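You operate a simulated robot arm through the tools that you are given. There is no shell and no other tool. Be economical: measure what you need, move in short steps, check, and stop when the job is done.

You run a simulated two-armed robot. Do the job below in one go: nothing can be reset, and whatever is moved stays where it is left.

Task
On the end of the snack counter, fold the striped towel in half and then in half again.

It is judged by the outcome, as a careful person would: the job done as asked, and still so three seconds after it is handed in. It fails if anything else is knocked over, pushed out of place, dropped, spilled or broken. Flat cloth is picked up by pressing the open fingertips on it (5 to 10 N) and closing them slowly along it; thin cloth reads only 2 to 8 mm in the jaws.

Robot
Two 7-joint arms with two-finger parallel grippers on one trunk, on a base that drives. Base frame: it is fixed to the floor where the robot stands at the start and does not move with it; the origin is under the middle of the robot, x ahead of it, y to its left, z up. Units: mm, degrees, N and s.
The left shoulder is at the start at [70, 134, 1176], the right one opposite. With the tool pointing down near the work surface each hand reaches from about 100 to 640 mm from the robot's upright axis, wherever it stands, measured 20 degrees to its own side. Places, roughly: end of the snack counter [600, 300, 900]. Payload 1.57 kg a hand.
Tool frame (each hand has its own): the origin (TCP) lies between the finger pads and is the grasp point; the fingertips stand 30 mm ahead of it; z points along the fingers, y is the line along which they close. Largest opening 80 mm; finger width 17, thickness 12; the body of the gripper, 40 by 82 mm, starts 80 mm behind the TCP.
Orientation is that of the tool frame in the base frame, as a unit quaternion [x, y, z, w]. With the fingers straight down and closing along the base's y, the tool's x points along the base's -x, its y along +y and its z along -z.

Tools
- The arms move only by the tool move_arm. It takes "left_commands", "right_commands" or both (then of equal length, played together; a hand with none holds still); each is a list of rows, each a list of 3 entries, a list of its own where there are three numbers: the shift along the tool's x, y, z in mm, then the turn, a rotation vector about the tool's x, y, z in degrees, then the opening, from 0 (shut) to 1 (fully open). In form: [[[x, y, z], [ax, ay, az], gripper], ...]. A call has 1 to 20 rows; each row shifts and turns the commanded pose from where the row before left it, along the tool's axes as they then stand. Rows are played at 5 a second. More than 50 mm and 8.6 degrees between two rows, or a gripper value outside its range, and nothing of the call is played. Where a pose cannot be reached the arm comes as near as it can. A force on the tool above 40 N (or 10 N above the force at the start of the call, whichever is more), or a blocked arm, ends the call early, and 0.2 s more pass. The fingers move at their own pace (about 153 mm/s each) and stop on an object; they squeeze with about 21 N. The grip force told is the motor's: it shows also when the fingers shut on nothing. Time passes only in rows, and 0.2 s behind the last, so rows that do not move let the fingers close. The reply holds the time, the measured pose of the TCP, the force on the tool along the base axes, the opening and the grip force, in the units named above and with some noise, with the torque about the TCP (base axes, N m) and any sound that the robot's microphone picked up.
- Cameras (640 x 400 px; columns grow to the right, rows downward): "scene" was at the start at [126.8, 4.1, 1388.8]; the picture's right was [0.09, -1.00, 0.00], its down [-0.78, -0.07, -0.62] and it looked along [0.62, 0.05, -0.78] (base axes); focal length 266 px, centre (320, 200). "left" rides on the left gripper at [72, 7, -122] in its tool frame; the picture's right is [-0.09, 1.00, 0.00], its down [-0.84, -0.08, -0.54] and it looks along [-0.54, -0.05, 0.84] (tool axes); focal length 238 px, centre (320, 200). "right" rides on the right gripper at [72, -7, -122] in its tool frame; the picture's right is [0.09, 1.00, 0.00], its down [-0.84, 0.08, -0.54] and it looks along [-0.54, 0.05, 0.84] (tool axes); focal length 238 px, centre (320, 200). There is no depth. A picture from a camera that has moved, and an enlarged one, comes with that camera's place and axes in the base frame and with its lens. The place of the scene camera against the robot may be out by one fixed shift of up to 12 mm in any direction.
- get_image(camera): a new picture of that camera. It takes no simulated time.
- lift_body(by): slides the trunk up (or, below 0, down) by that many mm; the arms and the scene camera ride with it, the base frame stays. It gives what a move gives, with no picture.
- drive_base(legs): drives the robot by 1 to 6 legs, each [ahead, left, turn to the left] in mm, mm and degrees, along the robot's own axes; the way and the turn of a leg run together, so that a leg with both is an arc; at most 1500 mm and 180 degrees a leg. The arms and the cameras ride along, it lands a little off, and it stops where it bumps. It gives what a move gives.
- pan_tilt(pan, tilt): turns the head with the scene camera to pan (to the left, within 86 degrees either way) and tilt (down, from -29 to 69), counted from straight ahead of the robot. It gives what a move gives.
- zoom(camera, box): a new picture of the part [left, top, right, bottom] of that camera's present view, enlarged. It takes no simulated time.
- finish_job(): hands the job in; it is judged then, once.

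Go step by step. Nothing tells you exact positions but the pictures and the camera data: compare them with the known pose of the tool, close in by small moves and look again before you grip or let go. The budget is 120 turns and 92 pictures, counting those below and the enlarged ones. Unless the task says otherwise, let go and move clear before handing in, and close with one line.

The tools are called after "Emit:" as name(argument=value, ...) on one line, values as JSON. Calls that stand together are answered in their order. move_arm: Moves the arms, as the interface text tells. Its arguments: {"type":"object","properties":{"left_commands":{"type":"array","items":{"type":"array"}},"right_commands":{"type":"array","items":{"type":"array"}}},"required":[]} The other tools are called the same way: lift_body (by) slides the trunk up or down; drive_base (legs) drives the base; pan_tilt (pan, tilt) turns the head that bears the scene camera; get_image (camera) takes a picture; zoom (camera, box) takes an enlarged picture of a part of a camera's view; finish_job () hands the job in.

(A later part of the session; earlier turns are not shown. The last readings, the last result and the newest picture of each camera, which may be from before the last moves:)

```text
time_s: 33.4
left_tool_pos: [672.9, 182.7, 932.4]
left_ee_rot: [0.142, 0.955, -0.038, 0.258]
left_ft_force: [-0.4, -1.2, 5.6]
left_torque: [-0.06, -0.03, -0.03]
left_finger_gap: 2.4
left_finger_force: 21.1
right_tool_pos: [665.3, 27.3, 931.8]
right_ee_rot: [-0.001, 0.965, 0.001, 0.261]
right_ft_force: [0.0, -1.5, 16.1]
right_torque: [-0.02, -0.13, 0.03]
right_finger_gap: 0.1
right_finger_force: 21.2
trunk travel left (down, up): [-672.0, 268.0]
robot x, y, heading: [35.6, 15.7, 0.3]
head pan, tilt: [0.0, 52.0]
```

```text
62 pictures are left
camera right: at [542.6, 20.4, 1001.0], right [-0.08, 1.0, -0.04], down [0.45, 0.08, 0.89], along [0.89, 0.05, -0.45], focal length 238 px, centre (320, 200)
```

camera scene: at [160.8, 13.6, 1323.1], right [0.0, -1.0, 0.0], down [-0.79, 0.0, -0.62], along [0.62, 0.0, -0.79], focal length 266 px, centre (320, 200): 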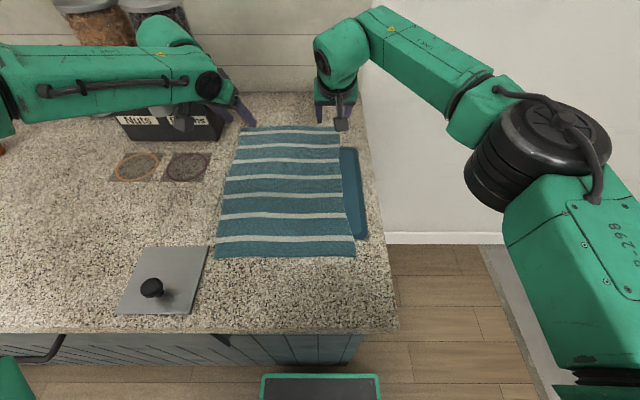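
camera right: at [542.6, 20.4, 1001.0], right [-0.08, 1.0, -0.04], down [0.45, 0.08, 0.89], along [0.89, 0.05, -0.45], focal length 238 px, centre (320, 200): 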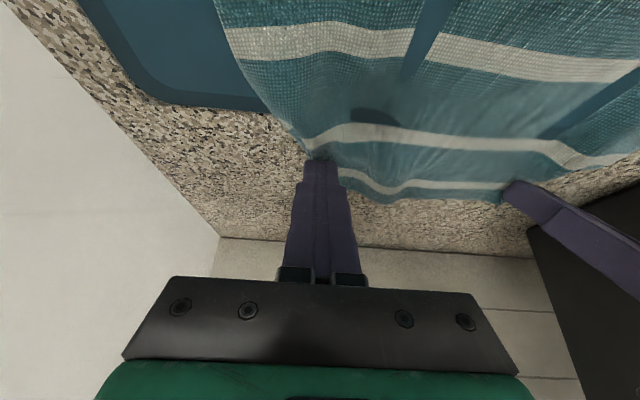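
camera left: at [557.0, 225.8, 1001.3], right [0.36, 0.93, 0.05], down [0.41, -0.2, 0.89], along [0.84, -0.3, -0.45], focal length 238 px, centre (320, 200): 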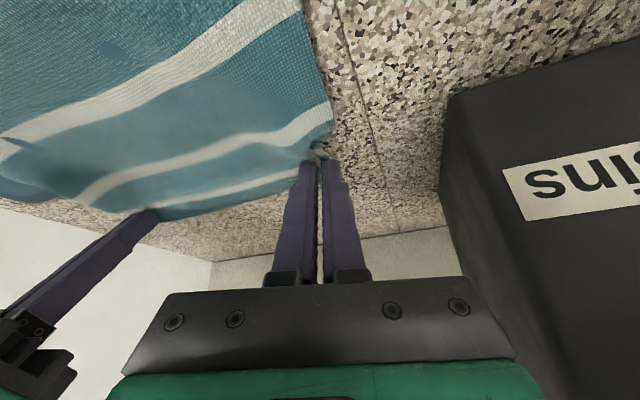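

Again nothing caught; the edge was only swept inward. I lift, open wider and look where the corner lies.

Emit:
move_arm(right_commands=[[[-10, 0, -17], [0, 0, 0], 0], [[0, 0, 0], [0, 0, 0], 0.6], [[0, 0, 0], [0, 0, 0], 0.6]])

Emit:
get_image(camera="right")

Emit:
zoom(camera="scene", box=[200, 70, 400, 270])

```text
time_s: 34.2
left_tool_pos: [673.6, 181.6, 933.0]
left_ee_rot: [0.142, 0.955, -0.038, 0.259]
left_ft_force: [0.9, -0.4, 12.2]
left_torque: [-0.09, -0.15, 0.01]
left_finger_gap: 2.6
left_finger_force: 20.2
right_tool_pos: [667.1, 28.5, 951.9]
right_ee_rot: [-0.002, 0.966, 0.002, 0.26]
right_ft_force: [0.5, 0.1, 0.3]
right_torque: [0.03, -0.01, 0.02]
right_finger_gap: 48.1
right_finger_force: 0.0
trunk travel left (down, up): [-672.0, 268.0]
robot x, y, heading: [34.2, 13.6, -0.0]
head pan, tilt: [0.0, 52.0]
```

```text
61 pictures are left
camera right: at [544.1, 20.2, 1019.7], right [-0.08, 1.0, -0.05], down [0.45, 0.08, 0.89], along [0.89, 0.05, -0.46], focal length 238 px, centre (320, 200)
```

right: 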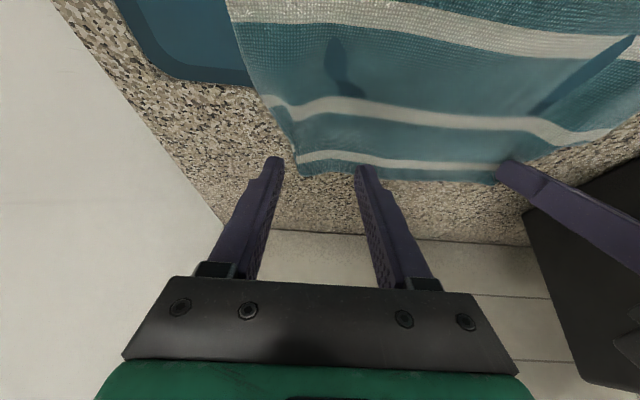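

```text
2.00 times, centred on (300, 170) of scene
camera zoom: at [158.7, 13.0, 1310.4], right [0.0, -1.0, 0.0], down [-0.79, 0.0, -0.62], along [0.62, 0.0, -0.79], focal length 532 px, centre (360, 260)
```

zoom: 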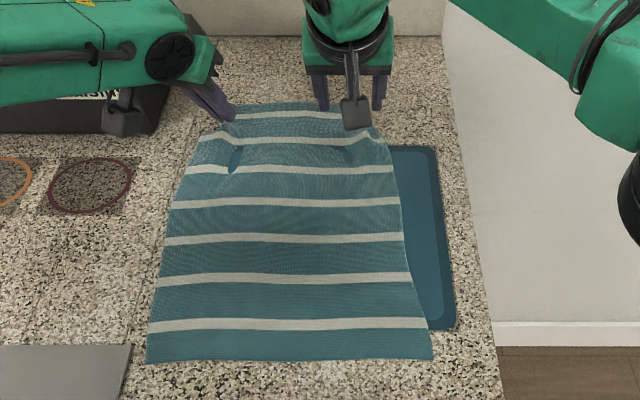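

The free edge just follows the outer finger. I'll do as the left hand did: outer finger just outside the edge, inner finger on the cloth, narrower opening.

Emit:
move_arm(right_commands=[[[-6, -20, 3.5], [0, 0, 0], 0.45], [[4, 0, 6.9], [0, 0, 0], 0.45], [[3, 0, 5.2], [0, 0, 0], 0.45], [[2.5, 0, 4.3], [0, 0, 0], 0.45], [[0, 0, 0], [0, 0, 0], 0.45]])

Emit:
get_image(camera="right")

```text
time_s: 35.4
left_tool_pos: [674.5, 182.4, 932.9]
left_ee_rot: [0.141, 0.955, -0.037, 0.259]
left_ft_force: [2.5, -1.1, 15.6]
left_torque: [-0.13, -0.27, 0.0]
left_finger_gap: 2.2
left_finger_force: 21.0
right_tool_pos: [673.9, 6.4, 931.9]
right_ee_rot: [-0.001, 0.965, 0.001, 0.261]
right_ft_force: [0.4, -0.5, 0.7]
right_torque: [0.01, 0.01, 0.02]
right_finger_gap: 36.1
right_finger_force: 0.0
trunk travel left (down, up): [-672.0, 268.0]
robot x, y, heading: [33.6, 18.0, 0.6]
head pan, tilt: [0.0, 52.0]
```

```text
59 pictures are left
camera right: at [551.1, -0.2, 1000.5], right [-0.08, 1.0, -0.04], down [0.45, 0.08, 0.89], along [0.89, 0.05, -0.46], focal length 238 px, centre (320, 200)
```

right: 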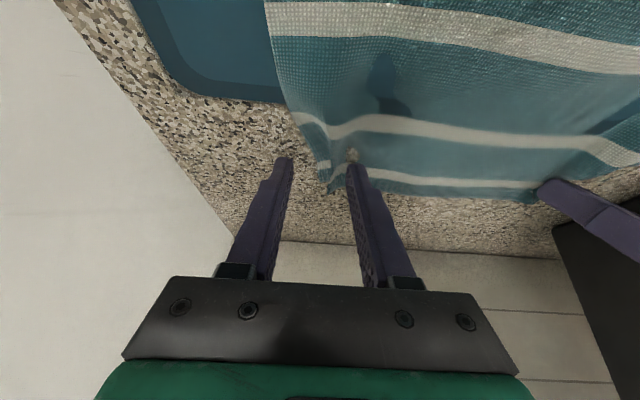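

The outer finger is now off the cloth and the inner one on it. I press ~2–3 mm and close slowly.

Emit:
move_arm(right_commands=[[[1.2, 3, 2], [0, 0, 0], 0.45], [[0.5, 0, 0.9], [0, 0, 0], 0.4], [[0, 0, 0], [0, 0, 0], 0.35], [[0, 0, 0], [0, 0, 0], 0.3], [[0, 0, 0], [0, 0, 0], 0.25], [[0, 0, 0], [0, 0, 0], 0.2], [[0, 0, 0], [0, 0, 0], 0.15], [[0, 0, 0], [0, 0, 0], 0.1], [[0, 0, 0], [0, 0, 0], 0.05], [[0, 0, 0], [0, 0, 0], 0], [[0, 0, 0], [0, 0, 0], 0]])

Emit:
get_image(camera="right")

```text
time_s: 37.8
left_tool_pos: [671.9, 183.6, 933.7]
left_ee_rot: [0.142, 0.955, -0.038, 0.259]
left_ft_force: [-1.0, -3.3, 3.7]
left_torque: [-0.15, -0.06, -0.06]
left_finger_gap: 2.8
left_finger_force: 21.1
right_tool_pos: [673.0, 11.2, 932.1]
right_ee_rot: [-0.002, 0.965, 0.001, 0.262]
right_ft_force: [-1.2, 4.9, 20.8]
right_torque: [0.23, -0.11, 0.1]
right_finger_gap: 3.5
right_finger_force: 21.2
trunk travel left (down, up): [-672.0, 268.0]
robot x, y, heading: [35.5, 12.1, 0.4]
head pan, tilt: [0.0, 52.0]
```

```text
58 pictures are left
camera right: at [548.9, 4.0, 999.5], right [-0.08, 1.0, -0.05], down [0.45, 0.08, 0.89], along [0.89, 0.05, -0.45], focal length 238 px, centre (320, 200)
```

right: 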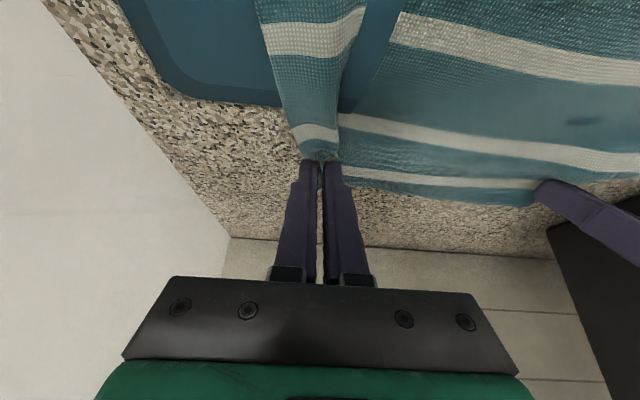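

Both hands hold cloth (2.8 and 3.5 mm). I lift and draw the far edge up and towards me, spreading the right hand gently outward.

Emit:
move_arm(left_commands=[[[-7.5, 0, -13], [0, 0, 0], 0], [[-5.9, -1.5, -19.7], [0, 0, 0], 0], [[-3.2, -2.9, -24.7], [0, 0, 0], 0], [[3.1, -5, -27.1], [0, 0, 0], 0], [[9.2, -6.4, -26.1], [0, 0, 0], 0], [[14.5, -7.6, -24.5], [0, 0, 0], 0], [[16.5, -7.6, -21.1], [0, 0, 0], 0], [[19, -7.6, -16.7], [0, 0, 0], 0]], right_commands=[[[-7.5, 0, -13], [0, 0, 0], 0], [[-5.7, 0, -19.8], [0, 0, 0], 0], [[-2.8, -4, -24.9], [0, 0, 0], 0], [[3.7, -4, -27.5], [0, 0, 0], 0], [[10, -4, -26.6], [0, 0, 0], 0], [[15.5, -4, -25.1], [0, 0, 0], 0], [[17.5, -4, -21.7], [0, 0, 0], 0], [[20, -4, -17.3], [0, 0, 0], 0]])

Emit:
get_image(camera="scene")

```text
time_s: 39.6
left_tool_pos: [540.9, 182.3, 1057.0]
left_ee_rot: [0.141, 0.955, -0.038, 0.258]
left_ft_force: [-0.5, 0.0, -0.5]
left_torque: [-0.04, -0.02, -0.02]
left_finger_gap: 0.3
left_finger_force: 21.0
right_tool_pos: [542.2, -13.8, 1053.8]
right_ee_rot: [-0.001, 0.965, 0.0, 0.261]
right_ft_force: [-0.9, 0.0, -0.1]
right_torque: [-0.04, -0.03, 0.02]
right_finger_gap: 3.4
right_finger_force: 21.3
trunk travel left (down, up): [-672.0, 268.0]
robot x, y, heading: [38.5, 11.7, 0.2]
head pan, tilt: [0.0, 52.0]
```

```text
57 pictures are left
camera scene: at [158.7, 13.5, 1310.3], right [0.0, -1.0, 0.0], down [-0.79, 0.0, -0.62], along [0.62, 0.0, -0.79], focal length 266 px, centre (320, 200)
```

scene: 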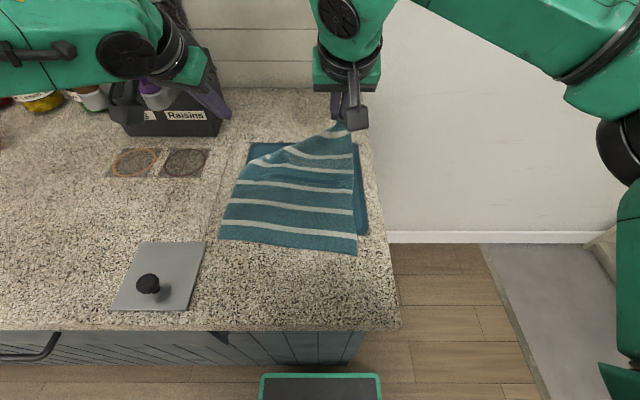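

The left slipped off; the right still holds its corner. I look closely at where the left corner lies before regrasping it.

Emit:
zoom(camera="scene", box=[200, 80, 400, 260])

Emit:
get_image(camera="left")

Emit:
get_image(camera="right")

```text
2.22 times, centred on (300, 170) of scene
camera zoom: at [158.7, 13.5, 1310.3], right [0.0, -1.0, 0.0], down [-0.79, 0.0, -0.62], along [0.62, 0.0, -0.79], focal length 591 px, centre (364, 267)
```

zoom: 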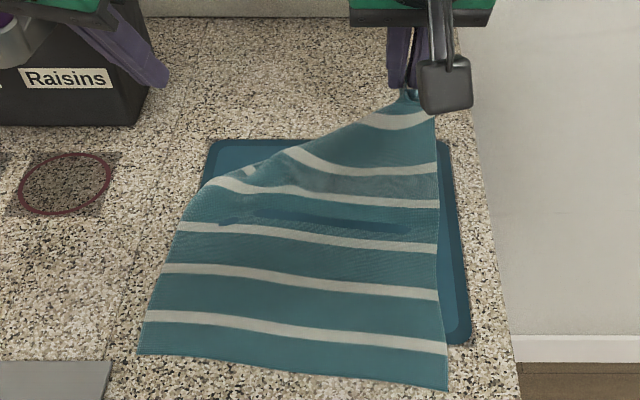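

```text
55 pictures are left
camera left: at [425.4, 225.7, 1125.9], right [0.36, 0.93, 0.05], down [0.41, -0.2, 0.89], along [0.84, -0.3, -0.45], focal length 238 px, centre (320, 200)
```

left: 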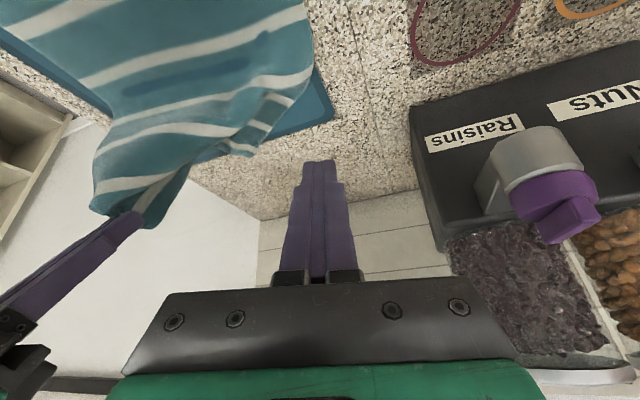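

```text
54 pictures are left
camera right: at [418.7, -22.3, 1123.1], right [-0.08, 1.0, -0.05], down [0.45, 0.08, 0.89], along [0.89, 0.05, -0.46], focal length 238 px, centre (320, 200)
```

right: 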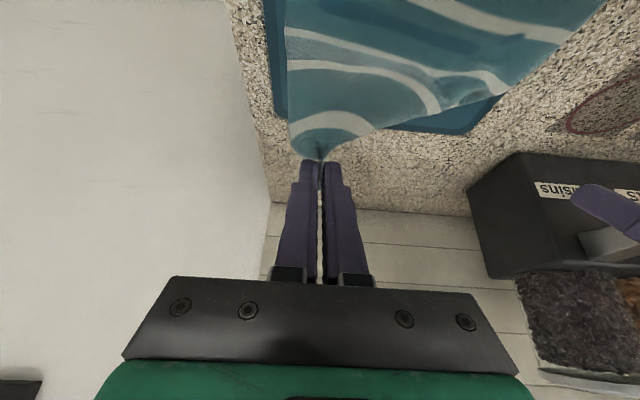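

The cloth's left far corner has dropped near (600,140). I carry the right corner over to above its goal on the near edge while holding it, open the left, and look again.

Emit:
move_arm(left_commands=[[[0, 0, -5], [0, 0, 0], 0.5], [[0, 0, -5], [0, 0, 0], 0.5], [[0, 0, 0], [0, 0, 0], 0.5], [[0, 0, 0], [0, 0, 0], 0.5], [[0, 0, 0], [0, 0, 0], 0.5], [[0, 0, 0], [0, 0, 0], 0.5], [[0, 0, 0], [0, 0, 0], 0.5], [[0, 0, 0], [0, 0, 0], 0.5]], right_commands=[[[26.8, -2.6, -1.6], [0, 0, 0], 0], [[26.8, -2.6, -1.6], [0, 0, 0], 0], [[26.8, -2.6, -1.6], [0, 0, 0], 0], [[26.8, -2.6, -1.6], [0, 0, 0], 0], [[26.8, -2.6, -1.6], [0, 0, 0], 0], [[26.8, -2.6, -1.6], [0, 0, 0], 0], [[26.8, -2.6, -1.6], [0, 0, 0], 0], [[0, 0, 0], [0, 0, 0], 0]])

Emit:
get_image(camera="scene")

Emit:
get_image(camera="left")

```text
time_s: 41.4
left_tool_pos: [539.5, 184.2, 1064.7]
left_ee_rot: [0.141, 0.955, -0.038, 0.257]
left_ft_force: [-0.3, 0.5, 0.3]
left_torque: [0.01, 0.02, 0.0]
left_finger_gap: 40.2
left_finger_force: 0.1
right_tool_pos: [377.3, -30.6, 969.5]
right_ee_rot: [-0.001, 0.966, 0.001, 0.259]
right_ft_force: [0.8, -0.5, 0.5]
right_torque: [0.0, -0.02, 0.0]
right_finger_gap: 3.0
right_finger_force: 21.2
trunk travel left (down, up): [-672.0, 268.0]
robot x, y, heading: [33.8, 15.5, 0.1]
head pan, tilt: [0.0, 52.0]
```

```text
53 pictures are left
camera scene: at [161.3, 13.7, 1310.1], right [0.0, -1.0, 0.0], down [-0.79, 0.0, -0.62], along [0.62, 0.0, -0.79], focal length 266 px, centre (320, 200)
```

scene: 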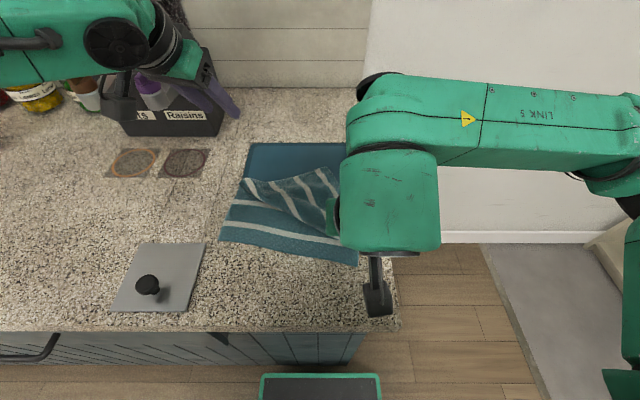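

```text
52 pictures are left
camera left: at [423.1, 227.3, 1134.2], right [0.36, 0.93, 0.05], down [0.41, -0.2, 0.89], along [0.84, -0.31, -0.46], focal length 238 px, centre (320, 200)
```

left: 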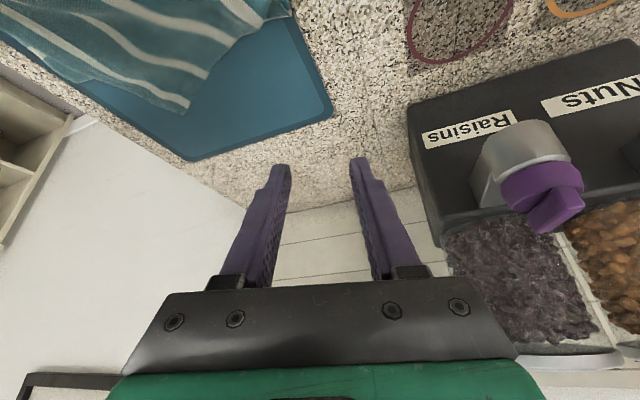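

I zoom in on the cloth.

Emit:
zoom(camera="scene", box=[210, 130, 350, 275])

Emit:
get_image(camera="right")

```text
2.76 times, centred on (280, 202) of scene
camera zoom: at [161.3, 13.7, 1310.1], right [0.0, -1.0, 0.0], down [-0.79, 0.0, -0.62], along [0.62, 0.0, -0.79], focal length 734 px, centre (430, 193)
```

zoom: 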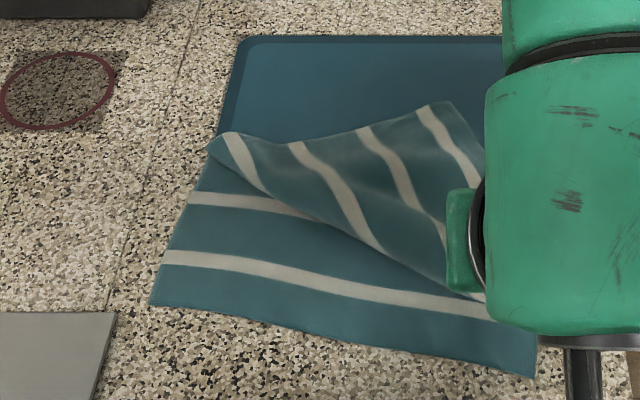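

```text
50 pictures are left
camera right: at [253.5, -38.0, 1039.0], right [-0.08, 1.0, -0.05], down [0.45, 0.08, 0.89], along [0.89, 0.05, -0.46], focal length 238 px, centre (320, 200)
```

right: 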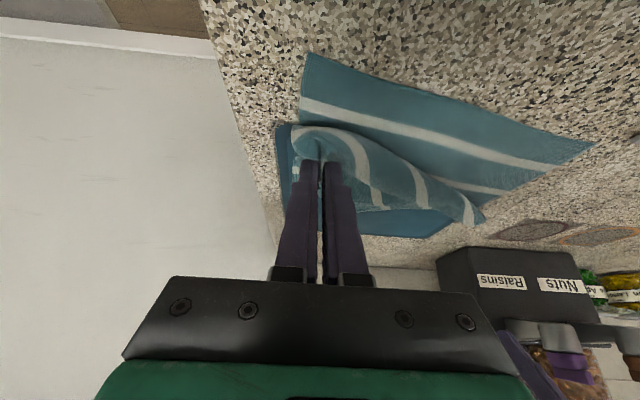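

The far-left corner has flipped over to about (558,3), and the near edge runs from (341,−46) to (390,188). I lay the right corner on the near-right corner, release it and back off.

Emit:
move_arm(right_commands=[[[17, -5, -5], [0, 0, 0], 0], [[17, -4, -5], [0, 0, 0], 0], [[-0.9, 0, 14.4], [0, 0, 0], 0], [[-1.9, 0, 12.7], [0, 0, 0], 0], [[0, 0, 0], [0, 0, 0], 0.1], [[0, 0, 0], [0, 0, 0], 0.25], [[0, 0, 0], [0, 0, 0], 0.25], [[0, 0, -25], [0, 0, 0], 0.25], [[0, 0, -40], [0, 0, 0], 0.25], [[0, 0, -40], [0, 0, 0], 0.25]])

Emit:
get_image(camera="right")

Emit:
get_image(camera="scene")

```text
time_s: 43.7
left_tool_pos: [538.8, 183.9, 1064.5]
left_ee_rot: [0.142, 0.955, -0.038, 0.257]
left_ft_force: [-0.4, -0.1, -1.0]
left_torque: [-0.01, -0.01, 0.01]
left_finger_gap: 40.0
left_finger_force: 0.1
right_tool_pos: [311.1, -41.2, 1028.1]
right_ee_rot: [0.003, 0.964, -0.001, 0.266]
right_ft_force: [2.2, 1.0, 1.3]
right_torque: [-0.01, 0.33, -0.1]
right_finger_gap: 19.9
right_finger_force: 0.0
trunk travel left (down, up): [-672.0, 268.0]
robot x, y, heading: [36.0, 16.1, 0.2]
head pan, tilt: [0.0, 52.0]
stopped in row 10 (right hand): the force on the tool passed its limit at 68 N (the readings are from after the stop); the commanded pose is now the measured one
```

```text
49 pictures are left
camera right: at [187.2, -47.3, 1095.6], right [-0.07, 1.0, -0.05], down [0.44, 0.07, 0.89], along [0.89, 0.05, -0.44], focal length 238 px, centre (320, 200)
```

right: 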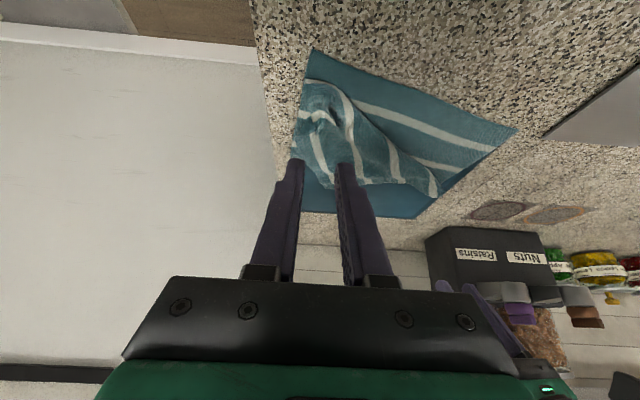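

```text
48 pictures are left
camera scene: at [160.7, 13.9, 1310.1], right [0.0, -1.0, 0.0], down [-0.79, 0.0, -0.62], along [0.62, 0.0, -0.79], focal length 266 px, centre (320, 200)
```

scene: 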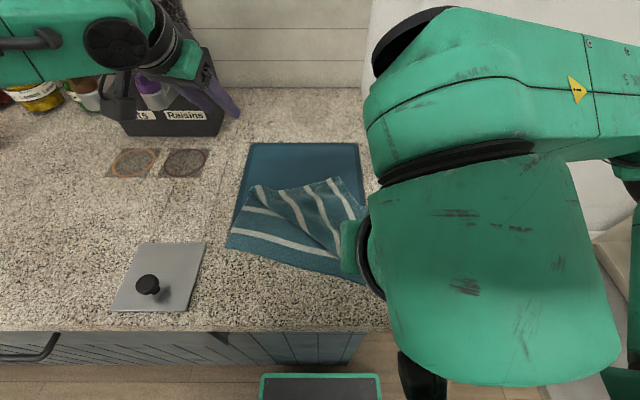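

The retreating hand touched the robot's own body, nothing else. I bring the right hand forward, up and to the right to clear the view, then look.

Emit:
move_arm(right_commands=[[[-30, 0, 0], [0, 0, 0], 0.4], [[-35, -15, 0], [0, 0, 0], 0.4], [[-25, -30, -30], [0, 0, 0], 0.4], [[-20, -40, -10], [0, 0, 0], 0.4], [[-20, -40, 0], [0, 0, 0], 0.4], [[0, -40, 0], [0, 0, 0], 0.4]])

Emit:
zoom(camera="scene", box=[200, 120, 400, 290])

```text
time_s: 45.1
left_tool_pos: [537.4, 182.6, 1065.2]
left_ee_rot: [0.142, 0.955, -0.038, 0.257]
left_ft_force: [1.0, -0.3, 1.0]
left_torque: [0.01, 0.02, 0.04]
left_finger_gap: 39.9
left_finger_force: 0.1
right_tool_pos: [400.7, -208.4, 1128.4]
right_ee_rot: [0.002, 0.964, 0.0, 0.266]
right_ft_force: [-0.1, -0.5, 0.8]
right_torque: [0.05, 0.02, 0.02]
right_finger_gap: 32.1
right_finger_force: 0.0
trunk travel left (down, up): [-672.0, 268.0]
robot x, y, heading: [35.3, 15.2, 0.1]
head pan, tilt: [0.0, 52.0]
```

```text
2.35 times, centred on (300, 205) of scene
camera zoom: at [159.5, 11.8, 1310.3], right [0.0, -1.0, 0.0], down [-0.79, 0.0, -0.62], along [0.62, 0.0, -0.79], focal length 626 px, centre (367, 188)
```

zoom: 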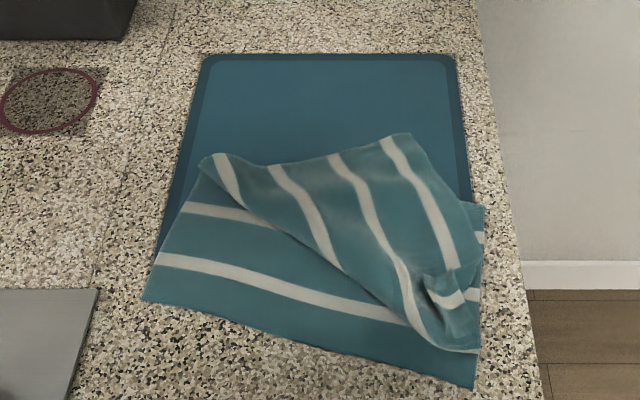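

The far-left corner lies on the tray at about (532,−21); it must go to the near-left corner at (375,173). I bring the right hand upright over it, outer finger just off its edge.

Emit:
move_arm(right_commands=[[[0, 45, 0], [0, 7.8, 0], 0.5], [[0, 45, 0], [0, 7.8, 0], 0.5], [[0, 45, 0], [0, 7.8, 0], 0.5], [[0, 45, 0], [0, 7.5, 0], 0.5], [[-38, 0, 20], [0, 0, 0], 0.5], [[-38, 0, 30], [0, 0, 0], 0.5], [[-38, 0, 30], [0, 0, 0], 0.5], [[0, 0, 40], [0, 0, 0], 0.5], [[0, 0, 30], [0, 0, 0], 0.5]])

Emit:
get_image(camera="right")

```text
time_s: 47.1
left_tool_pos: [538.4, 184.7, 1064.8]
left_ee_rot: [0.141, 0.955, -0.038, 0.256]
left_ft_force: [-0.4, 0.0, 0.1]
left_torque: [0.0, -0.02, -0.01]
left_finger_gap: 39.8
left_finger_force: 0.2
right_tool_pos: [519.5, -27.3, 979.2]
right_ee_rot: [0.003, 1.0, 0.0, -0.001]
right_ft_force: [0.1, 0.2, -0.6]
right_torque: [0.03, 0.04, 0.01]
right_finger_gap: 40.3
right_finger_force: 0.0
trunk travel left (down, up): [-672.0, 268.0]
robot x, y, heading: [31.5, 16.2, 0.2]
head pan, tilt: [0.0, 52.0]
```

```text
46 pictures are left
camera right: at [447.0, -34.0, 1100.7], right [-0.09, 1.0, 0.0], down [0.84, 0.07, 0.54], along [0.54, 0.05, -0.84], focal length 238 px, centre (320, 200)
```

right: 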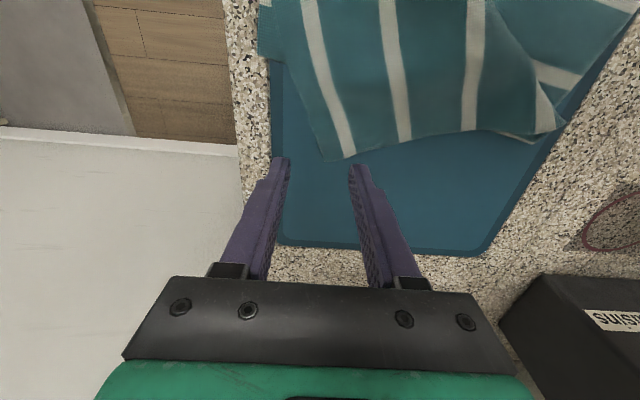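

The corner is at (529,−17). I shift so it lies between the fingers and lower to just above it.

Emit:
move_arm(right_commands=[[[8, 13, 10], [0, 0, 0], 0.5], [[0, 0, 20], [0, 0, 0], 0.5], [[0, 0, 8], [0, 0, 0], 0.5], [[0, 0, 3], [0, 0, 0], 0.5], [[0, 0, 0], [0, 0, 0], 0.5]])

Emit:
get_image(camera="right")

```text
time_s: 48.3
left_tool_pos: [538.7, 184.6, 1065.0]
left_ee_rot: [0.142, 0.955, -0.038, 0.256]
left_ft_force: [0.5, 0.1, 0.7]
left_torque: [0.01, 0.04, -0.03]
left_finger_gap: 39.8
left_finger_force: 0.1
right_tool_pos: [509.3, -15.0, 938.4]
right_ee_rot: [0.003, 1.0, 0.0, -0.001]
right_ft_force: [0.1, 0.1, 0.0]
right_torque: [-0.01, -0.02, 0.02]
right_finger_gap: 39.8
right_finger_force: 0.1
trunk travel left (down, up): [-672.0, 268.0]
robot x, y, heading: [36.0, 16.7, 0.3]
head pan, tilt: [0.0, 52.0]
```

```text
45 pictures are left
camera right: at [437.6, -21.2, 1059.8], right [-0.09, 1.0, 0.0], down [0.84, 0.07, 0.54], along [0.54, 0.05, -0.84], focal length 238 px, centre (320, 200)
```

right: 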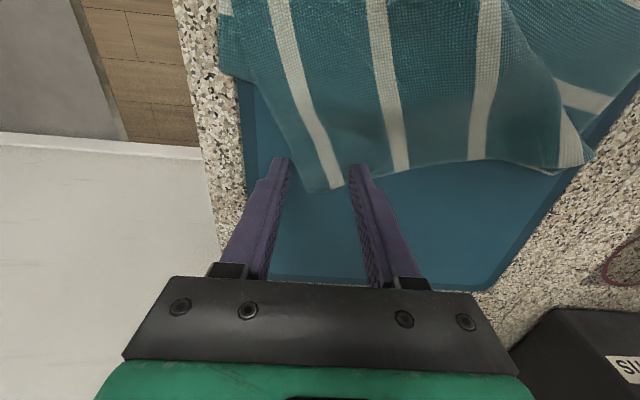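

The corner sits between the fingers. I press lightly and close slowly.

Emit:
move_arm(right_commands=[[[0, -3, 3], [0, 0, 0], 0.5], [[0, 0, 2], [0, 0, 0], 0.5], [[0, 0, 1], [0, 0, 0], 0.5], [[0, 0, 0], [0, 0, 0], 0.5]])

```text
time_s: 49.3
left_tool_pos: [538.3, 184.2, 1064.5]
left_ee_rot: [0.14, 0.955, -0.038, 0.257]
left_ft_force: [0.2, -0.1, -0.9]
left_torque: [0.02, 0.01, -0.05]
left_finger_gap: 39.8
left_finger_force: 0.0
right_tool_pos: [510.0, -18.4, 933.0]
right_ee_rot: [0.002, 1.0, 0.0, -0.001]
right_ft_force: [0.1, -0.1, 0.5]
right_torque: [-0.02, -0.03, 0.01]
right_finger_gap: 40.0
right_finger_force: 0.0
trunk travel left (down, up): [-672.0, 268.0]
robot x, y, heading: [33.4, 14.4, 0.2]
head pan, tilt: [0.0, 52.0]
```

No contact yet; I go on down in small steps.

Emit:
move_arm(right_commands=[[[0, 0, 1.5], [0, 0, 0], 0.5], [[0, 0, 1.5], [0, 0, 0], 0.5], [[0, 0, 0], [0, 0, 0], 0.5]])

```text
time_s: 50.1
left_tool_pos: [537.8, 184.3, 1065.8]
left_ee_rot: [0.141, 0.955, -0.038, 0.258]
left_ft_force: [0.2, 0.1, -0.7]
left_torque: [0.0, 0.0, -0.02]
left_finger_gap: 40.0
left_finger_force: 0.0
right_tool_pos: [508.2, -17.0, 931.4]
right_ee_rot: [0.003, 1.0, 0.001, 0.003]
right_ft_force: [4.7, -1.0, 19.7]
right_torque: [0.3, -0.09, -0.11]
right_finger_gap: 39.8
right_finger_force: 0.3
trunk travel left (down, up): [-672.0, 268.0]
robot x, y, heading: [35.7, 18.0, 0.2]
head pan, tilt: [0.0, 52.0]
```

Contact at 20 N; I ease about 1 mm and close slowly.

Emit:
move_arm(right_commands=[[[0, 0, -1], [0, 0, 0], 0.5], [[0, 0, 0], [0, 0, 0], 0.45], [[0, 0, 0], [0, 0, 0], 0.4], [[0, 0, 0], [0, 0, 0], 0.35], [[0, 0, 0], [0, 0, 0], 0.3], [[0, 0, 0], [0, 0, 0], 0.25], [[0, 0, 0], [0, 0, 0], 0.2], [[0, 0, 0], [0, 0, 0], 0.15], [[0, 0, 0], [0, 0, 0], 0.1], [[0, 0, 0], [0, 0, 0], 0.05], [[0, 0, 0], [0, 0, 0], 0], [[0, 0, 0], [0, 0, 0], 0]])

Emit:
get_image(camera="right")

```text
time_s: 52.7
left_tool_pos: [536.3, 185.3, 1065.7]
left_ee_rot: [0.141, 0.955, -0.038, 0.258]
left_ft_force: [-0.2, -0.1, -0.8]
left_torque: [-0.02, -0.01, 0.01]
left_finger_gap: 40.0
left_finger_force: 0.1
right_tool_pos: [506.9, -18.1, 932.2]
right_ee_rot: [0.003, 1.0, 0.0, 0.001]
right_ft_force: [-0.1, 2.4, 18.5]
right_torque: [0.17, 0.01, 0.01]
right_finger_gap: 2.7
right_finger_force: 20.3
trunk travel left (down, up): [-672.0, 268.0]
robot x, y, heading: [35.1, 14.7, 0.1]
head pan, tilt: [0.0, 52.0]
```

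```text
44 pictures are left
camera right: at [434.7, -23.1, 1052.8], right [-0.09, 1.0, 0.0], down [0.84, 0.07, 0.54], along [0.54, 0.05, -0.84], focal length 238 px, centre (320, 200)
```

right: 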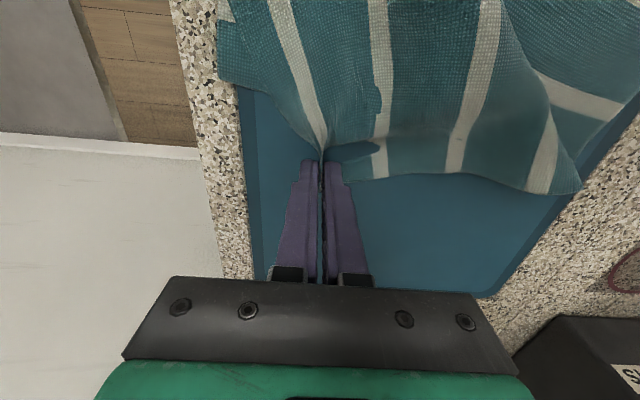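

Caught (2.7 mm). I lift the corner gently while the left hand retreats to the left, clear of the path.

Emit:
move_arm(left_commands=[[[33, 28, -19], [0, 0, 0], 0.5], [[33, 28, -19], [0, 0, 0], 0.5], [[33, 28, -19], [0, 0, 0], 0.5], [[33, 28, -19], [0, 0, 0], 0.5], [[33, 28, -19], [0, 0, 0], 0.5], [[0, 0, 0], [0, 0, 0], 0.5], [[0, 0, 0], [0, 0, 0], 0.5]], right_commands=[[[0, 0, -10], [0, 0, 0], 0], [[0, 0, -15], [0, 0, 0], 0], [[0, 0, -15], [0, 0, 0], 0], [[0, 3, -15], [0, 0, 0], 0], [[3, 5, -15], [0, 0, 0], 0], [[5, 10, -15], [0, 0, 0], 0], [[5, 10, -15], [0, 0, 0], 0]])

Emit:
get_image(camera="scene")

```text
time_s: 54.3
left_tool_pos: [395.1, 374.7, 1063.4]
left_ee_rot: [0.142, 0.955, -0.038, 0.257]
left_ft_force: [0.3, -0.2, 0.2]
left_torque: [0.0, -0.01, 0.04]
left_finger_gap: 39.8
left_finger_force: 0.1
right_tool_pos: [495.8, 10.2, 1028.0]
right_ee_rot: [0.003, 1.0, 0.0, -0.002]
right_ft_force: [-0.1, 0.4, -0.7]
right_torque: [0.01, -0.02, 0.03]
right_finger_gap: 2.5
right_finger_force: 21.2
trunk travel left (down, up): [-672.0, 268.0]
robot x, y, heading: [37.0, 19.0, 0.0]
head pan, tilt: [0.0, 52.0]
```

```text
43 pictures are left
camera scene: at [160.8, 14.2, 1310.1], right [0.0, -1.0, 0.0], down [-0.79, 0.0, -0.62], along [0.62, 0.0, -0.79], focal length 266 px, centre (320, 200)
```

scene: 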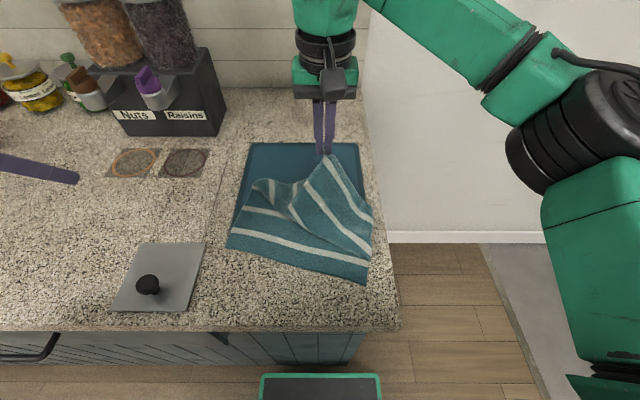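

The hold is good. I carry the corner towards the near-left, partly by arm, partly by driving left 90 mm.

Emit:
move_arm(right_commands=[[[15, 15, 0], [0, 0, 0], 0], [[15, 15, 0], [0, 0, 0], 0], [[15, 15, 0], [0, 0, 0], 0], [[15, 15, 0], [0, 0, 0], 0]])

Emit:
drive_base(legs=[[0, 85, 0]])

Emit:
get_image(camera="scene")

Emit:
get_image(camera="right")

```text
time_s: 55.3
left_tool_pos: [395.2, 374.1, 1063.4]
left_ee_rot: [0.141, 0.955, -0.039, 0.256]
left_ft_force: [0.5, -0.4, 0.3]
left_torque: [-0.02, 0.01, 0.02]
left_finger_gap: 39.9
left_finger_force: 0.1
right_tool_pos: [435.9, 72.4, 1031.5]
right_ee_rot: [0.003, 1.0, 0.0, 0.0]
right_ft_force: [0.3, 0.1, -0.3]
right_torque: [0.02, -0.03, 0.01]
right_finger_gap: 2.6
right_finger_force: 20.9
trunk travel left (down, up): [-672.0, 268.0]
robot x, y, heading: [33.5, 12.9, -0.1]
head pan, tilt: [0.0, 52.0]
```

```text
time_s: 56.4
left_tool_pos: [396.1, 459.2, 1063.6]
left_ee_rot: [0.142, 0.955, -0.039, 0.257]
left_ft_force: [0.5, 0.5, -0.2]
left_torque: [-0.02, 0.0, 0.02]
left_finger_gap: 40.3
left_finger_force: 0.0
right_tool_pos: [435.5, 155.5, 1030.7]
right_ee_rot: [0.003, 1.0, 0.0, -0.001]
right_ft_force: [-0.7, 0.7, 0.2]
right_torque: [0.01, 0.02, 0.01]
right_finger_gap: 2.6
right_finger_force: 21.0
trunk travel left (down, up): [-672.0, 268.0]
robot x, y, heading: [35.1, 100.1, 0.2]
head pan, tilt: [0.0, 52.0]
```

```text
42 pictures are left
camera scene: at [160.7, 98.5, 1310.1], right [0.0, -1.0, 0.0], down [-0.79, 0.0, -0.62], along [0.62, 0.0, -0.79], focal length 266 px, centre (320, 200)
```

scene: 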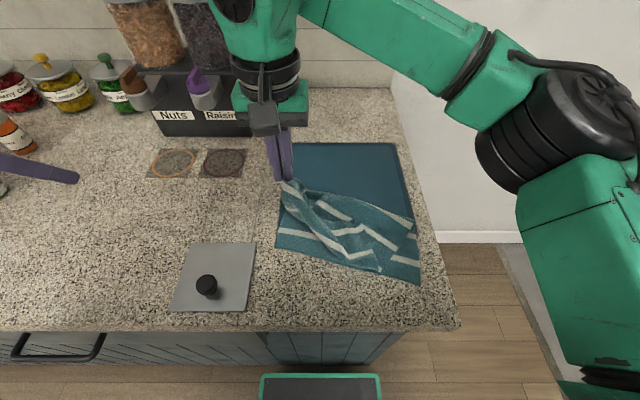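

```text
41 pictures are left
camera right: at [364.2, 149.4, 1151.7], right [-0.09, 1.0, 0.0], down [0.84, 0.07, 0.54], along [0.54, 0.05, -0.84], focal length 238 px, centre (320, 200)
```

right: 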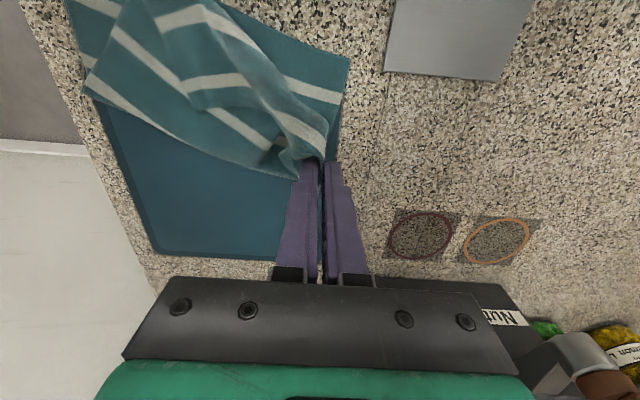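

The near-left corner is at (370,176). I lay the held corner down there, release and rise.

Emit:
move_arm(right_commands=[[[17, 3.5, 17], [0, 0, 0], 0], [[17, 3.5, 17], [0, 0, 0], 0], [[17, 3.5, 17], [0, 0, 0], 0], [[17, 4.5, 17], [0, 0, 0], 0], [[-5, 0, 12], [0, 0, 0], 0], [[-8, 0, 12], [0, 0, 0], 0], [[0, 0, 0], [0, 0, 0], 0.08], [[0, 0, 0], [0, 0, 0], 0.2], [[0, 0, 0], [0, 0, 0], 0.25], [[0, 0, -15], [0, 0, 0], 0.25], [[0, 0, -35], [0, 0, 0], 0.25], [[-30, -35, -20], [0, 0, 0], 0.25], [[-30, -35, -20], [0, 0, 0], 0.25], [[-10, -45, 0], [0, 0, 0], 0.25], [[0, -48, 0], [0, 0, 0], 0.25], [[0, -48, 0], [0, 0, 0], 0.25]])

Emit:
zoom(camera="scene", box=[230, 120, 450, 300])

```text
refused: row 12 steps farther than a row can; nothing moved
```

```text
2.22 times, centred on (340, 210) of scene
camera zoom: at [160.7, 98.5, 1310.1], right [0.0, -1.0, 0.0], down [-0.79, 0.0, -0.62], along [0.62, 0.0, -0.79], focal length 591 px, centre (276, 178)
```

zoom: 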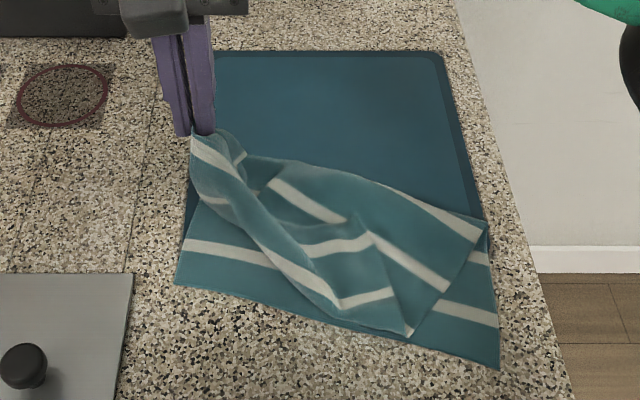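

One row was too long. I resend it with shorter rows.

Emit:
move_arm(right_commands=[[[17, 3.5, 17], [0, 0, 0], 0], [[17, 3.5, 17], [0, 0, 0], 0], [[17, 3.5, 17], [0, 0, 0], 0], [[17, 4.5, 17], [0, 0, 0], 0], [[-5, 0, 12], [0, 0, 0], 0], [[-8, 0, 12], [0, 0, 0], 0], [[0, 0, 0], [0, 0, 0], 0.08], [[0, 0, 0], [0, 0, 0], 0.2], [[0, 0, 0], [0, 0, 0], 0.25], [[0, 0, -15], [0, 0, 0], 0.25], [[0, 0, -35], [0, 0, 0], 0.25], [[-25, -30, -20], [0, 0, 0], 0.25], [[-25, -30, -20], [0, 0, 0], 0.25], [[-10, -45, 0], [0, 0, 0], 0.25], [[0, -48, 0], [0, 0, 0], 0.25], [[0, -48, 0], [0, 0, 0], 0.25]])

Emit:
zoom(camera="scene", box=[230, 120, 450, 300])

```text
time_s: 59.8
left_tool_pos: [395.9, 458.2, 1063.4]
left_ee_rot: [0.142, 0.955, -0.037, 0.256]
left_ft_force: [-0.5, -0.1, -0.4]
left_torque: [0.04, 0.01, -0.01]
left_finger_gap: 40.3
left_finger_force: 0.1
right_tool_pos: [441.6, -34.2, 1026.4]
right_ee_rot: [0.002, 1.0, 0.001, -0.001]
right_ft_force: [-0.9, -0.6, 0.2]
right_torque: [0.01, 0.0, 0.04]
right_finger_gap: 19.8
right_finger_force: 0.1
trunk travel left (down, up): [-672.0, 268.0]
robot x, y, heading: [33.2, 97.1, 0.0]
head pan, tilt: [0.0, 52.0]
```

```text
2.22 times, centred on (340, 210) of scene
camera zoom: at [160.1, 97.0, 1310.2], right [0.0, -1.0, 0.0], down [-0.79, 0.0, -0.62], along [0.62, 0.0, -0.79], focal length 591 px, centre (276, 178)
```

zoom: 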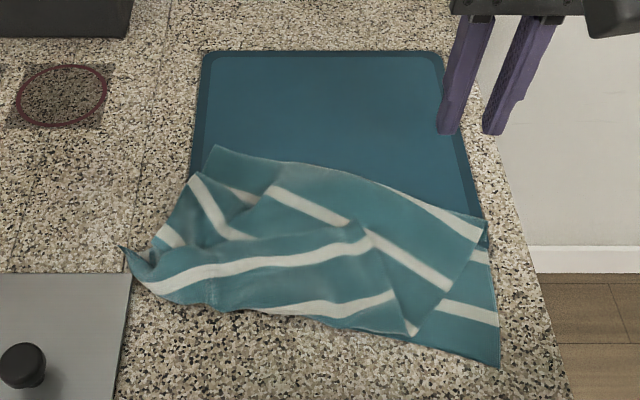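

The top layer now covers the near edge but sits too far left: its left corner is near (408,219), its right corner at (335,6) instead of (311,−57). I look closer with the right camera over that corner.

Emit:
move_arm(right_commands=[[[30, 15, 0], [0, 0, 0], 0.4], [[30, 15, 10], [0, 0, 0], 0.4], [[10, 0, 15], [0, 0, 0], 0.4]])

Emit:
get_image(camera="right")

```text
time_s: 60.6
left_tool_pos: [396.0, 459.1, 1062.2]
left_ee_rot: [0.142, 0.955, -0.038, 0.257]
left_ft_force: [-0.7, 0.4, 0.2]
left_torque: [0.0, 0.0, -0.01]
left_finger_gap: 39.9
left_finger_force: 0.1
right_tool_pos: [371.4, 0.4, 1000.6]
right_ee_rot: [0.003, 1.0, 0.001, -0.002]
right_ft_force: [0.2, -0.2, 0.0]
right_torque: [0.04, 0.01, 0.01]
right_finger_gap: 32.5
right_finger_force: 0.1
trunk travel left (down, up): [-672.0, 268.0]
robot x, y, heading: [34.8, 101.2, 0.1]
head pan, tilt: [0.0, 52.0]
```

```text
38 pictures are left
camera right: at [299.3, -6.2, 1123.6], right [-0.08, 1.0, 0.0], down [0.84, 0.07, 0.54], along [0.54, 0.05, -0.84], focal length 238 px, centre (320, 200)
```

right: 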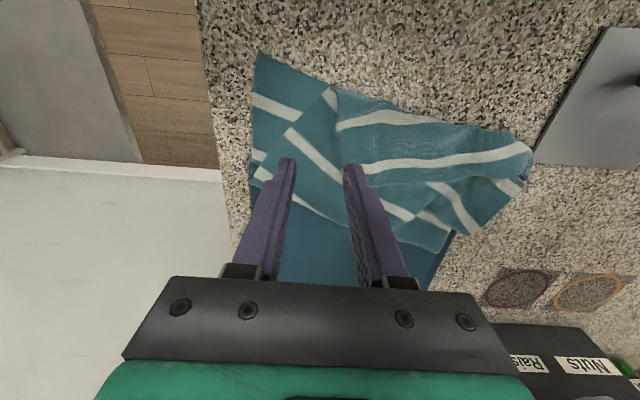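

The right corner lies on the lower layer, so pinching it there could catch both. Instead I take the free-standing left corner with the left hand first; I untilt the left hand and bring it over that corner.

Emit:
move_arm(left_commands=[[[0, -30, 0], [0, 7.5, 0], 0.5], [[0, -30, 0], [0, 7.5, 0], 0.5], [[0, -30, 0], [0, 7.5, 0], 0.5], [[0, -30, 0], [0, 7.5, 0], 0.5], [[0, -30, 0], [0, 0, -8.5], 0.5], [[0, -30, 0], [0, 0, -8.5], 0.5], [[0, -30, 20], [0, 0, 0], 0.5], [[0, -30, 30], [0, 0, 0], 0.5], [[0, -10, 20], [0, 0, 0], 0.5]], right_commands=[[[0, -20, 0], [0, 0, 0], 0.4], [[0, -20, 0], [0, 0, 0], 0.4], [[0, -20, 0], [0, 0, 0], 0.4], [[0, -20, 0], [0, 0, 0], 0.4], [[0, -20, 0], [0, 0, 0], 0.4], [[0, 0, 0], [0, 0, 0], 0.4], [[0, 0, 0], [0, 0, 0], 0.4], [[0, 0, 0], [0, 0, 0], 0.4], [[0, 0, 0], [0, 0, 0], 0.4]])

Emit:
get_image(camera="left")

```text
time_s: 62.6
left_tool_pos: [347.0, 216.6, 993.2]
left_ee_rot: [-0.002, 1.0, -0.001, 0.0]
left_ft_force: [-0.7, -0.2, -0.2]
left_torque: [0.01, -0.01, -0.02]
left_finger_gap: 40.2
left_finger_force: 0.0
right_tool_pos: [369.7, -98.3, 1003.2]
right_ee_rot: [0.004, 1.0, 0.0, -0.001]
right_ft_force: [0.2, 0.4, -0.9]
right_torque: [0.03, 0.01, -0.02]
right_finger_gap: 32.0
right_finger_force: 0.1
trunk travel left (down, up): [-672.0, 268.0]
robot x, y, heading: [34.4, 104.8, 0.2]
head pan, tilt: [0.0, 52.0]
```

```text
37 pictures are left
camera left: at [275.9, 223.8, 1114.9], right [0.09, 1.0, 0.0], down [0.84, -0.07, 0.54], along [0.54, -0.05, -0.84], focal length 238 px, centre (320, 200)
```

left: 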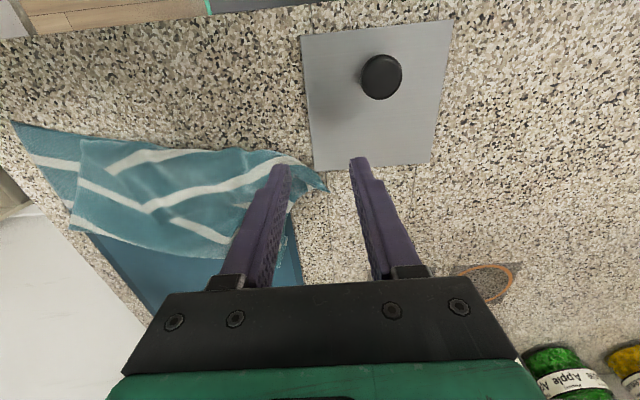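

Corner tip at (401,219), clear of the metal plate's corner at (378,210). I go down on it with the jaws straddling the tip.

Emit:
move_arm(left_commands=[[[-28, -3, 0], [0, 0, 0], 0.42], [[-25, -2, 15], [0, 0, 0], 0.42], [[0, 0, 20], [0, 0, 0], 0.42], [[0, 0, 18], [0, 0, 0], 0.42], [[0, 0, 0], [0, 0, 0], 0.42]])

Emit:
get_image(camera="left")

```text
time_s: 63.8
left_tool_pos: [399.6, 211.6, 937.7]
left_ee_rot: [-0.002, 1.0, 0.0, 0.001]
left_ft_force: [-0.2, -0.5, -1.1]
left_torque: [0.0, 0.02, -0.01]
left_finger_gap: 33.5
left_finger_force: 0.0
right_tool_pos: [368.6, -99.6, 1003.0]
right_ee_rot: [0.003, 1.0, 0.0, -0.001]
right_ft_force: [0.7, 0.4, 0.4]
right_torque: [0.04, -0.02, -0.03]
right_finger_gap: 32.0
right_finger_force: 0.1
trunk travel left (down, up): [-672.0, 268.0]
robot x, y, heading: [34.9, 102.2, 0.0]
head pan, tilt: [0.0, 52.0]
```

```text
36 pictures are left
camera left: at [328.7, 219.5, 1061.2], right [0.09, 1.0, 0.0], down [0.84, -0.08, 0.54], along [0.54, -0.05, -0.84], focal length 238 px, centre (320, 200)
```

left: 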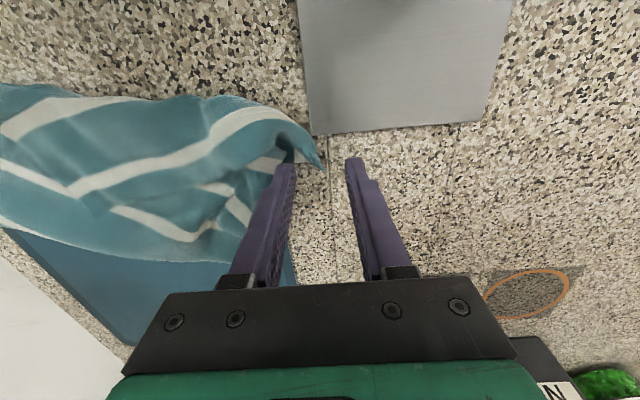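

The corner tip is between the fingers. I press down the last millimetres and close.

Emit:
move_arm(left_commands=[[[2, -2, 3], [0, 0, 0], 0.42], [[0, 0, 2], [0, 0, 0], 0.42], [[0, 0, 1.5], [0, 0, 0], 0.38], [[0, 0, 0], [0, 0, 0], 0.32], [[0, 0, 0], [0, 0, 0], 0.26], [[0, 0, 0], [0, 0, 0], 0.2], [[0, 0, 0], [0, 0, 0], 0.15], [[0, 0, 0], [0, 0, 0], 0.1], [[0, 0, 0], [0, 0, 0], 0.05], [[0, 0, 0], [0, 0, 0], 0], [[0, 0, 0], [0, 0, 0], 0]])

Emit:
get_image(camera="left")

```text
time_s: 66.2
left_tool_pos: [398.8, 209.2, 933.6]
left_ee_rot: [-0.001, 1.0, -0.001, 0.0]
left_ft_force: [0.0, 0.7, 0.3]
left_torque: [-0.03, 0.0, 0.03]
left_finger_gap: 1.9
left_finger_force: 21.3
right_tool_pos: [368.7, -98.7, 1002.6]
right_ee_rot: [0.004, 1.0, 0.0, 0.0]
right_ft_force: [0.4, 1.1, -0.8]
right_torque: [-0.03, 0.01, 0.0]
right_finger_gap: 32.1
right_finger_force: 0.1
trunk travel left (down, up): [-672.0, 268.0]
robot x, y, heading: [30.5, 103.3, -0.1]
head pan, tilt: [0.0, 52.0]
```

```text
35 pictures are left
camera left: at [327.4, 217.1, 1055.4], right [0.09, 1.0, 0.0], down [0.84, -0.08, 0.54], along [0.54, -0.05, -0.84], focal length 238 px, centre (320, 200)
```

left: 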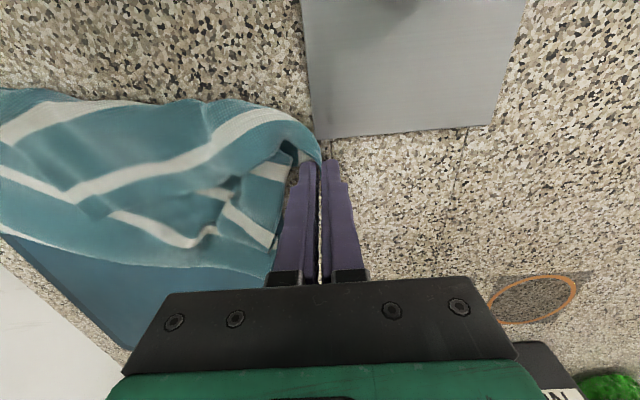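

Gap 1.9 mm — a thin hold. I lift slowly and towards the middle to see whether it holds.

Emit:
move_arm(left_commands=[[[0, -3, -15], [0, 0, 0], 0], [[0, -5, -20], [0, 0, 0], 0], [[0, -8, -25], [0, 0, 0], 0], [[0, -8, -25], [0, 0, 0], 0], [[0, -8, -25], [0, 0, 0], 0], [[0, 0, 0], [0, 0, 0], 0]])

Emit:
get_image(camera="scene")

```text
time_s: 67.6
left_tool_pos: [399.3, 179.6, 1044.7]
left_ee_rot: [-0.001, 1.0, 0.0, 0.001]
left_ft_force: [-0.2, -0.5, -0.3]
left_torque: [-0.03, 0.0, 0.01]
left_finger_gap: 1.9
left_finger_force: 20.4
right_tool_pos: [367.8, -98.3, 1001.3]
right_ee_rot: [0.003, 1.0, 0.001, -0.001]
right_ft_force: [-0.3, -1.0, 0.4]
right_torque: [0.0, -0.02, 0.0]
right_finger_gap: 32.1
right_finger_force: 0.1
trunk travel left (down, up): [-672.0, 268.0]
robot x, y, heading: [37.0, 102.2, 0.0]
head pan, tilt: [0.0, 52.0]
```

```text
34 pictures are left
camera scene: at [160.8, 99.0, 1310.1], right [0.0, -1.0, 0.0], down [-0.79, 0.0, -0.62], along [0.62, 0.0, -0.79], focal length 266 px, centre (320, 200)
```

scene: 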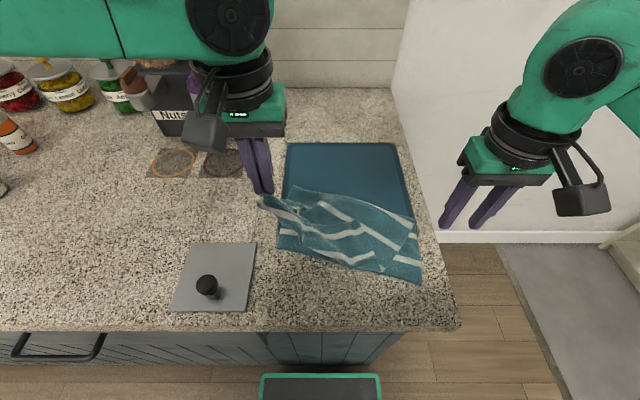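

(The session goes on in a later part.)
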